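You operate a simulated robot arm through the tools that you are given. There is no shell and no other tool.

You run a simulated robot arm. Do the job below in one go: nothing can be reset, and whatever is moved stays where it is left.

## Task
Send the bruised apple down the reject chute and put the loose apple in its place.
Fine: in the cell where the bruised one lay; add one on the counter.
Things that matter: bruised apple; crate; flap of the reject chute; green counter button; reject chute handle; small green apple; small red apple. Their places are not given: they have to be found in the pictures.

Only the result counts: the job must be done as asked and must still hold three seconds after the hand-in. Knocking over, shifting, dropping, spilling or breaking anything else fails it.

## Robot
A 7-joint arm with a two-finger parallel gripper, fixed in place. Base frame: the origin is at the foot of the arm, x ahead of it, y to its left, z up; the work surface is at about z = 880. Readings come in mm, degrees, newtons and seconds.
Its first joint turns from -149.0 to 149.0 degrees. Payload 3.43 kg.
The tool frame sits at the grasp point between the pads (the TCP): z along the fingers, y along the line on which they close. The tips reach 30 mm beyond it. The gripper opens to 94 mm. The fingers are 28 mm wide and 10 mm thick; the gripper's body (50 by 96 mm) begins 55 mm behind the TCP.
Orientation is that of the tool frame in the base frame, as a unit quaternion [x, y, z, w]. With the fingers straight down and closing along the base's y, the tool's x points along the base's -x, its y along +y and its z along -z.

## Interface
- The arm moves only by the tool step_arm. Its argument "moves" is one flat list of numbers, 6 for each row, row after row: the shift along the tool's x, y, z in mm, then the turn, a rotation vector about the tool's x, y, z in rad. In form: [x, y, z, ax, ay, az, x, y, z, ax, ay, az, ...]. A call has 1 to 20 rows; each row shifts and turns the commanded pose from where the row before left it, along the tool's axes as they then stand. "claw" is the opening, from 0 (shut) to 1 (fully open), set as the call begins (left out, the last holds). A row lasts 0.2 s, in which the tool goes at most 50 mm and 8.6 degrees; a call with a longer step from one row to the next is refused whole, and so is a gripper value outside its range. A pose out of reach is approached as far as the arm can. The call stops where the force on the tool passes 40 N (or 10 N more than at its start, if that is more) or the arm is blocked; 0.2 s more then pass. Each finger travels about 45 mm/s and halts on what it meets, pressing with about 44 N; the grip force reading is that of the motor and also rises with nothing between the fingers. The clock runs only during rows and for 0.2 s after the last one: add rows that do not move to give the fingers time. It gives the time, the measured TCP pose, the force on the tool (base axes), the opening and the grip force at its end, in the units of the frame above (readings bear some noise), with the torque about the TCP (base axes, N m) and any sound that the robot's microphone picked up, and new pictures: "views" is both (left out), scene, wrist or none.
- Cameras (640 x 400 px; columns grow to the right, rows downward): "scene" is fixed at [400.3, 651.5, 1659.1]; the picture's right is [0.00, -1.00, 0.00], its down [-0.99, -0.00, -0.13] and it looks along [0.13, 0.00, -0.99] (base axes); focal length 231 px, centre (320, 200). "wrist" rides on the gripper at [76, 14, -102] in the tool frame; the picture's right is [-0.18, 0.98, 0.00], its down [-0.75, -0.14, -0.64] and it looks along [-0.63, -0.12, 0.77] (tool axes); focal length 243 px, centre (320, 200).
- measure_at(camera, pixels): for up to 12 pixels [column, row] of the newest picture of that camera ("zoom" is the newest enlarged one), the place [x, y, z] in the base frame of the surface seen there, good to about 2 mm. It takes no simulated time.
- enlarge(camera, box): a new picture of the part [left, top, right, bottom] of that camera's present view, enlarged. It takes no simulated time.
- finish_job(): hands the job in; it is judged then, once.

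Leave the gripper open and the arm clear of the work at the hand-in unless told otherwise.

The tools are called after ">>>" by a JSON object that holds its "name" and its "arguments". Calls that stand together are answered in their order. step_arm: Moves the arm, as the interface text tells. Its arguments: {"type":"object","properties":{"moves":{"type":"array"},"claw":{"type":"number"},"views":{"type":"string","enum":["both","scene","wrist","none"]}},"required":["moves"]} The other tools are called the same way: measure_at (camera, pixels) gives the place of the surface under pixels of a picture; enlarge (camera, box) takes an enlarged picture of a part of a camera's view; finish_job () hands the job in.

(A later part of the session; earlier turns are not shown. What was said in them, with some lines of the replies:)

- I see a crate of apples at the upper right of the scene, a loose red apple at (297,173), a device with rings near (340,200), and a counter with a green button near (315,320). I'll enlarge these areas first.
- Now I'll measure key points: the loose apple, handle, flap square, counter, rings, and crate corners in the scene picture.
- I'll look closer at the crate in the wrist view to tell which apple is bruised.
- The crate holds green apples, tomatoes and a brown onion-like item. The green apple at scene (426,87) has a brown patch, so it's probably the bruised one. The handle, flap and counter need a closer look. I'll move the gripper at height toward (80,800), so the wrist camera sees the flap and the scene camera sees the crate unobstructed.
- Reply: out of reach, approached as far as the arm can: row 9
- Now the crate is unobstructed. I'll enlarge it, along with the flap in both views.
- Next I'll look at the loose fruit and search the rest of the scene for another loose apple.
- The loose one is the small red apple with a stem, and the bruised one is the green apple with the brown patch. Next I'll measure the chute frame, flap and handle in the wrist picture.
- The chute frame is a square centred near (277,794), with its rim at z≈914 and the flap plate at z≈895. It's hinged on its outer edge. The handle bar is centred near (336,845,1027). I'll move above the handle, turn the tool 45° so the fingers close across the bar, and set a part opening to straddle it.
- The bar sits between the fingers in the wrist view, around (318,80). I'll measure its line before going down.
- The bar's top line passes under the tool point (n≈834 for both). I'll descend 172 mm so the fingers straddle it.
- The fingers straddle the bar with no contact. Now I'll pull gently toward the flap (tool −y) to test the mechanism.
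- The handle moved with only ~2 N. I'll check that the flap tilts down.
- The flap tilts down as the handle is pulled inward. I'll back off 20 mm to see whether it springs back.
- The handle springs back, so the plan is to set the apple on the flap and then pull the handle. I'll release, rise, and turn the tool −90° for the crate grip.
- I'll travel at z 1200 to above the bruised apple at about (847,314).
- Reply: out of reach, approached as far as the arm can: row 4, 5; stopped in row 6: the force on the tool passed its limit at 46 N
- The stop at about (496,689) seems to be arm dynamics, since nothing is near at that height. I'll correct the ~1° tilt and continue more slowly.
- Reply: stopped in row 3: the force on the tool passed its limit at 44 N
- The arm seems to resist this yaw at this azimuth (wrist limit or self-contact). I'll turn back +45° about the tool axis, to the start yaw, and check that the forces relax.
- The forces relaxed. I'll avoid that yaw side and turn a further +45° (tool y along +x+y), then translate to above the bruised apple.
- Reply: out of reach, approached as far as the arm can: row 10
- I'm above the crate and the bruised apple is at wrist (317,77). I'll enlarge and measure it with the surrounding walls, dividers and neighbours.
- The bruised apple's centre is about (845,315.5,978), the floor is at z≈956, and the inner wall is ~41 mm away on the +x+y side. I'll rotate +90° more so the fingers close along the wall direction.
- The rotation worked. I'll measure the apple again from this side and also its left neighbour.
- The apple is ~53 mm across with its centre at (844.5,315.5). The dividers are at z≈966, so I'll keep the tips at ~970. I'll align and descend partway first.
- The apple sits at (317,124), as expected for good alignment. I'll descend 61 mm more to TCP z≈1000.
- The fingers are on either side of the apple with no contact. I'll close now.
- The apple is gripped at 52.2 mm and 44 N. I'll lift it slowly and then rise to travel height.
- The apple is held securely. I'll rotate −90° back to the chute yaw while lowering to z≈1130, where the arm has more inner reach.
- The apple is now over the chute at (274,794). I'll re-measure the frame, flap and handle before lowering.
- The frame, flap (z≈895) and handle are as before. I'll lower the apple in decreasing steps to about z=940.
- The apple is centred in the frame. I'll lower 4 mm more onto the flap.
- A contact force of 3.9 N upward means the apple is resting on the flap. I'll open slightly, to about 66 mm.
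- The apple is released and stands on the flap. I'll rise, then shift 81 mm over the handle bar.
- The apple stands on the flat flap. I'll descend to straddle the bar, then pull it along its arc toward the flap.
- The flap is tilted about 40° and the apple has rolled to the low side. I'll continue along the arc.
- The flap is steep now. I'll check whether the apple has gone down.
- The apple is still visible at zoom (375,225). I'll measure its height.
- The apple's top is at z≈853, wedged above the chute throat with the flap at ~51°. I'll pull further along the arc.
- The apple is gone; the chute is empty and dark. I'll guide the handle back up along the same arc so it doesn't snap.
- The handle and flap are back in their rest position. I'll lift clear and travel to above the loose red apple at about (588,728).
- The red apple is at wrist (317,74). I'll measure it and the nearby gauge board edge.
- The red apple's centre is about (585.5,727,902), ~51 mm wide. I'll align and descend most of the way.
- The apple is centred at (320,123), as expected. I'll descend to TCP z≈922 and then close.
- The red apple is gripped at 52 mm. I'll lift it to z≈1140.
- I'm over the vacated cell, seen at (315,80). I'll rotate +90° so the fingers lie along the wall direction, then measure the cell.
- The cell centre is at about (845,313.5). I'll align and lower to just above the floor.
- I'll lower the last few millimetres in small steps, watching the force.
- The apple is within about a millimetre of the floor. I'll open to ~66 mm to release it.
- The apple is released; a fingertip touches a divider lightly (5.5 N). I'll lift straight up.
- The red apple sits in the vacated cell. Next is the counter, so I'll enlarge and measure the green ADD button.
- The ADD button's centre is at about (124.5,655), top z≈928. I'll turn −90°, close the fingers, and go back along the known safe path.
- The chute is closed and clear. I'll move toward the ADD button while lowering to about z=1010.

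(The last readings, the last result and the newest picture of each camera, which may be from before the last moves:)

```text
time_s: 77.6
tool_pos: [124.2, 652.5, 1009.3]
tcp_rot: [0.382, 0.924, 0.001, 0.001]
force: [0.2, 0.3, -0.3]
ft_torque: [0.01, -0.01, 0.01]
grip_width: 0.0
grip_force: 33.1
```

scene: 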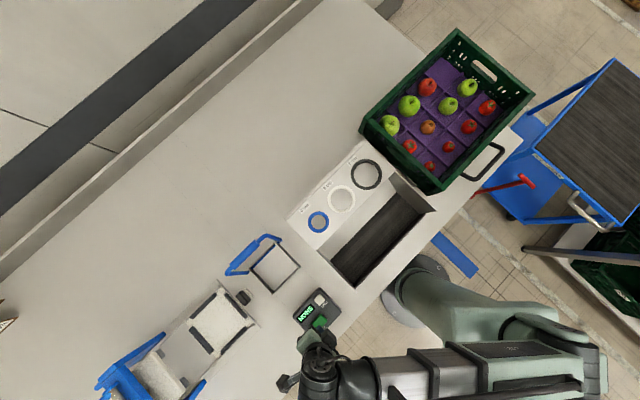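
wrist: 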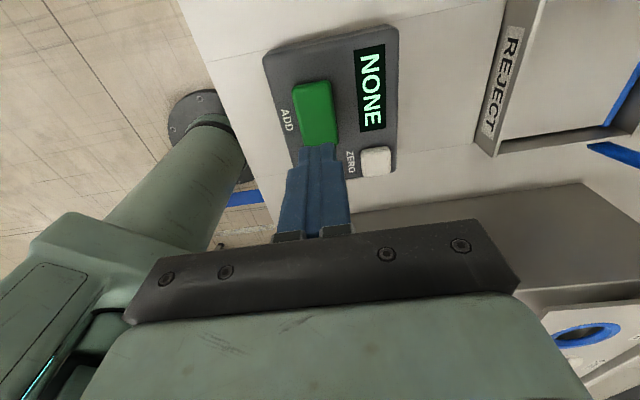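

I'm aligned over the button (tip at z≈979, button top 928). I'll descend to just above it, then press in small steps.

>>> {"name": "step_arm", "arguments": {"moves": [0, 1.5, 25, 0, 0, 0, 0, 0, 15, 0, 0, 0, 0, 0, 7, 0, 0, 0, 0, 0, 2, 0, 0, 0, 0, 0, 2, 0, 0, 0, 0, 0, 0, 0, 0, 0]}}

```text
time_s: 79.0
tool_pos: [125.7, 651.8, 958.4]
tcp_rot: [0.381, 0.925, 0.0, 0.001]
force: [0.3, 0.5, -0.6]
ft_torque: [0.0, -0.04, -0.06]
grip_width: 0.0
grip_force: 33.0
```

scene: 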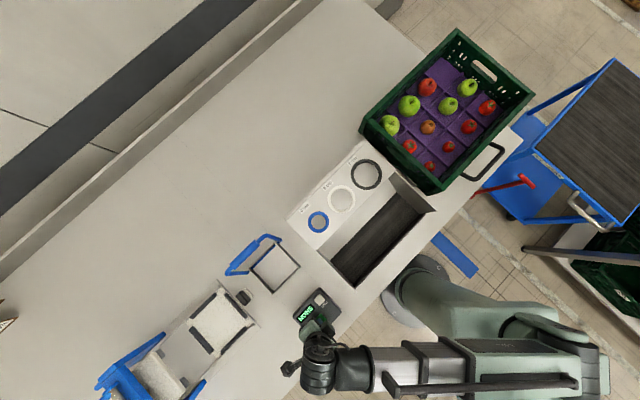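
wrist: 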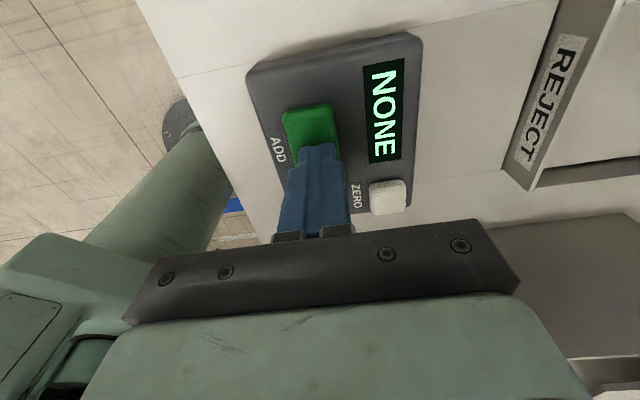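

The tip is right at the button's surface. I'll press down in 1.5 mm steps.

>>> {"name": "step_arm", "arguments": {"moves": [3, 1, 0, 0, 0, 0, 0, 0, 1.5, 0, 0, 0, 0, 0, 1.5, 0, 0, 0, 0, 0, 1, 0, 0, 0, 0, 0, 0, 0, 0, 0], "views": "wrist"}}

```text
time_s: 80.2
tool_pos: [123.1, 657.3, 953.7]
tcp_rot: [0.381, 0.924, 0.0, 0.0]
force: [0.6, -0.5, 1.4]
ft_torque: [0.04, 0.0, 0.02]
grip_width: 0.0
grip_force: 32.8
```

wrist: 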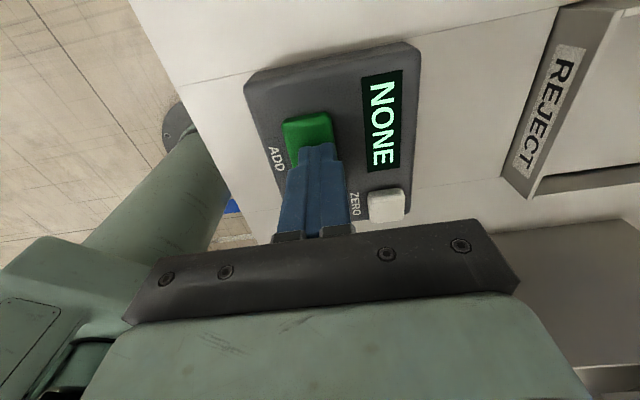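

The button is moving with light resistance (1.4 N) and the display still reads NONE. I'll press further.

>>> {"name": "step_arm", "arguments": {"moves": [0, 0, 1, 0, 0, 0, 0, 0, 1, 0, 0, 0, 0, 0, 1, 0, 0, 0, 0, 0, 0, 0, 0, 0], "views": "wrist"}}

```text
time_s: 81.2
tool_pos: [123.1, 657.5, 950.8]
tcp_rot: [0.382, 0.924, 0.001, 0.001]
force: [-0.4, -0.8, 1.8]
ft_torque: [-0.01, 0.06, 0.02]
grip_width: 0.2
grip_force: 33.1
heard: click
```

wrist: 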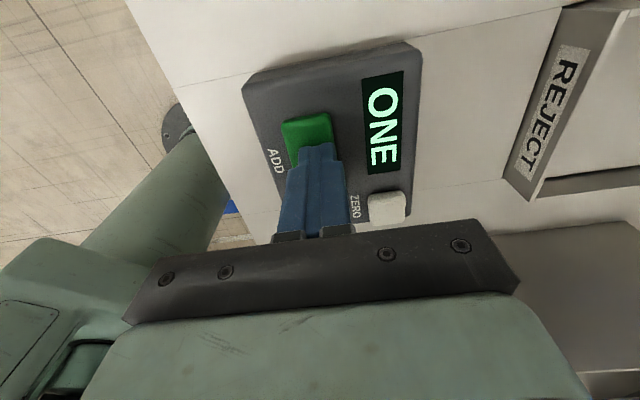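

It clicked and the display reads ONE. I'll rise straight up, then open the gripper.

>>> {"name": "step_arm", "arguments": {"moves": [0, 0, -8, 0, 0, 0, 0, 0, -20, 0, 0, 0, 0, 0, -35, 0, 0, 0, 0, 0, -40, 0, 0, 0, 0, 0, -20, 0, 0, 0, 0, 20, -10, 0, 0, 0, 0, 40, -5, 0, 0, 0, 0, 40, -5, 0, 0, 0, 0, 40, 0, 0, 0, 0], "views": "none"}}

>>> {"name": "step_arm", "arguments": {"moves": [0, 0, 0, 0, 0, 0, 0, 0, 0, 0, 0, 0, 0, 0, 0, 0, 0, 0, 0, 0, 0, 0, 0, 0, 0, 0, 0, 0, 0, 0], "claw": 1}}

>>> {"name": "enlarge", "arguments": {"camera": "scene", "box": [355, 20, 545, 200]}}

>>> {"name": "enlarge", "arguments": {"camera": "wrist", "box": [100, 0, 450, 200]}}

```text
time_s: 83.2
tool_pos: [220.5, 757.9, 1096.3]
tcp_rot: [0.381, 0.924, 0.0, 0.0]
force: [-0.2, -0.6, 0.1]
ft_torque: [0.02, -0.01, -0.03]
grip_width: 0.1
grip_force: 33.4
```

```text
time_s: 84.4
tool_pos: [220.9, 757.3, 1095.2]
tcp_rot: [0.381, 0.925, 0.001, 0.0]
force: [0.2, 0.2, 0.6]
ft_torque: [0.01, -0.01, -0.01]
grip_width: 94.2
grip_force: 0.1
```

scene: 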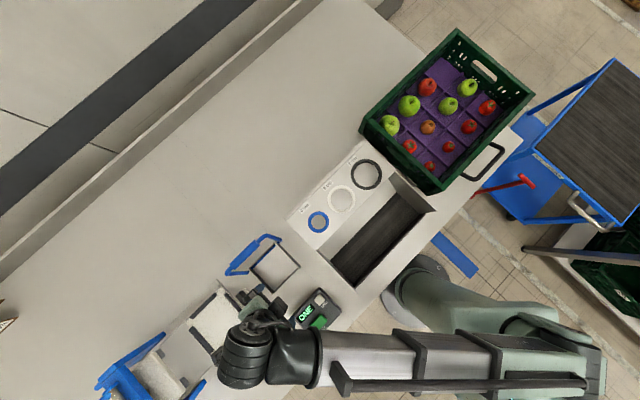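
wrist: 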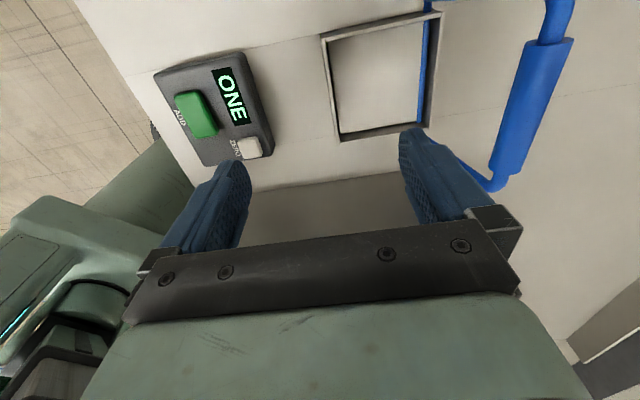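

```text
2.22 times, centred on (450, 110) of scene
```

zoom: 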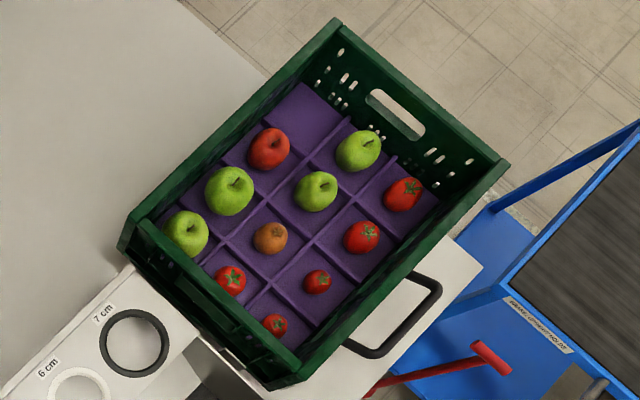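

```text
1.83 times, centred on (275, 100) of wrist
```

zoom: 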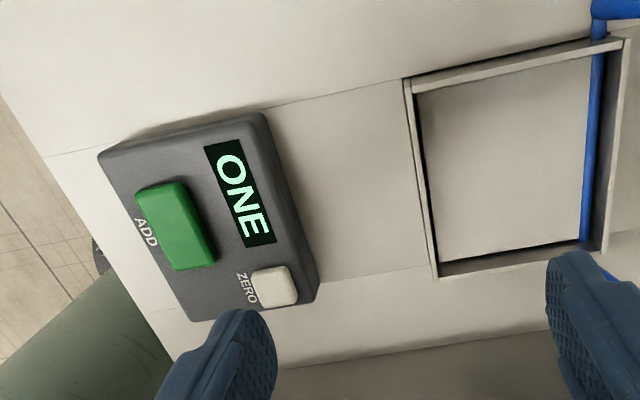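

The bruised apple went down the chute, and the flap and handle are back at rest. The red apple sits in the vacated cell and the counter reads ONE. The gripper is open and clear of the work, so I'm handing in.

>>> {"name": "finish_job", "arguments": {}}

```text
The job is handed in.
```

I've handed in the job. I finished every step, but no result came back.

- **Bruised apple:** it was the green apple with the brown patch. I set it on the flap and pulled the handle until it dropped out of sight. I then eased the handle back, and the flap is closed again.
- **Loose apple:** the small red apple is now in the cell where the bruised one lay.
- **Counter:** I pressed ADD once; it clicked, and the display changed from NONE to ONE.
- **Other contact:** the arm was stopped twice by a force limit while travelling with nothing nearby. I took it to be the arm's own limit and changed its angle. A fingertip also touched a crate divider lightly as I let go of the red apple. The last pictures show nothing else moved.

The gripper is open and the arm is clear of the work.
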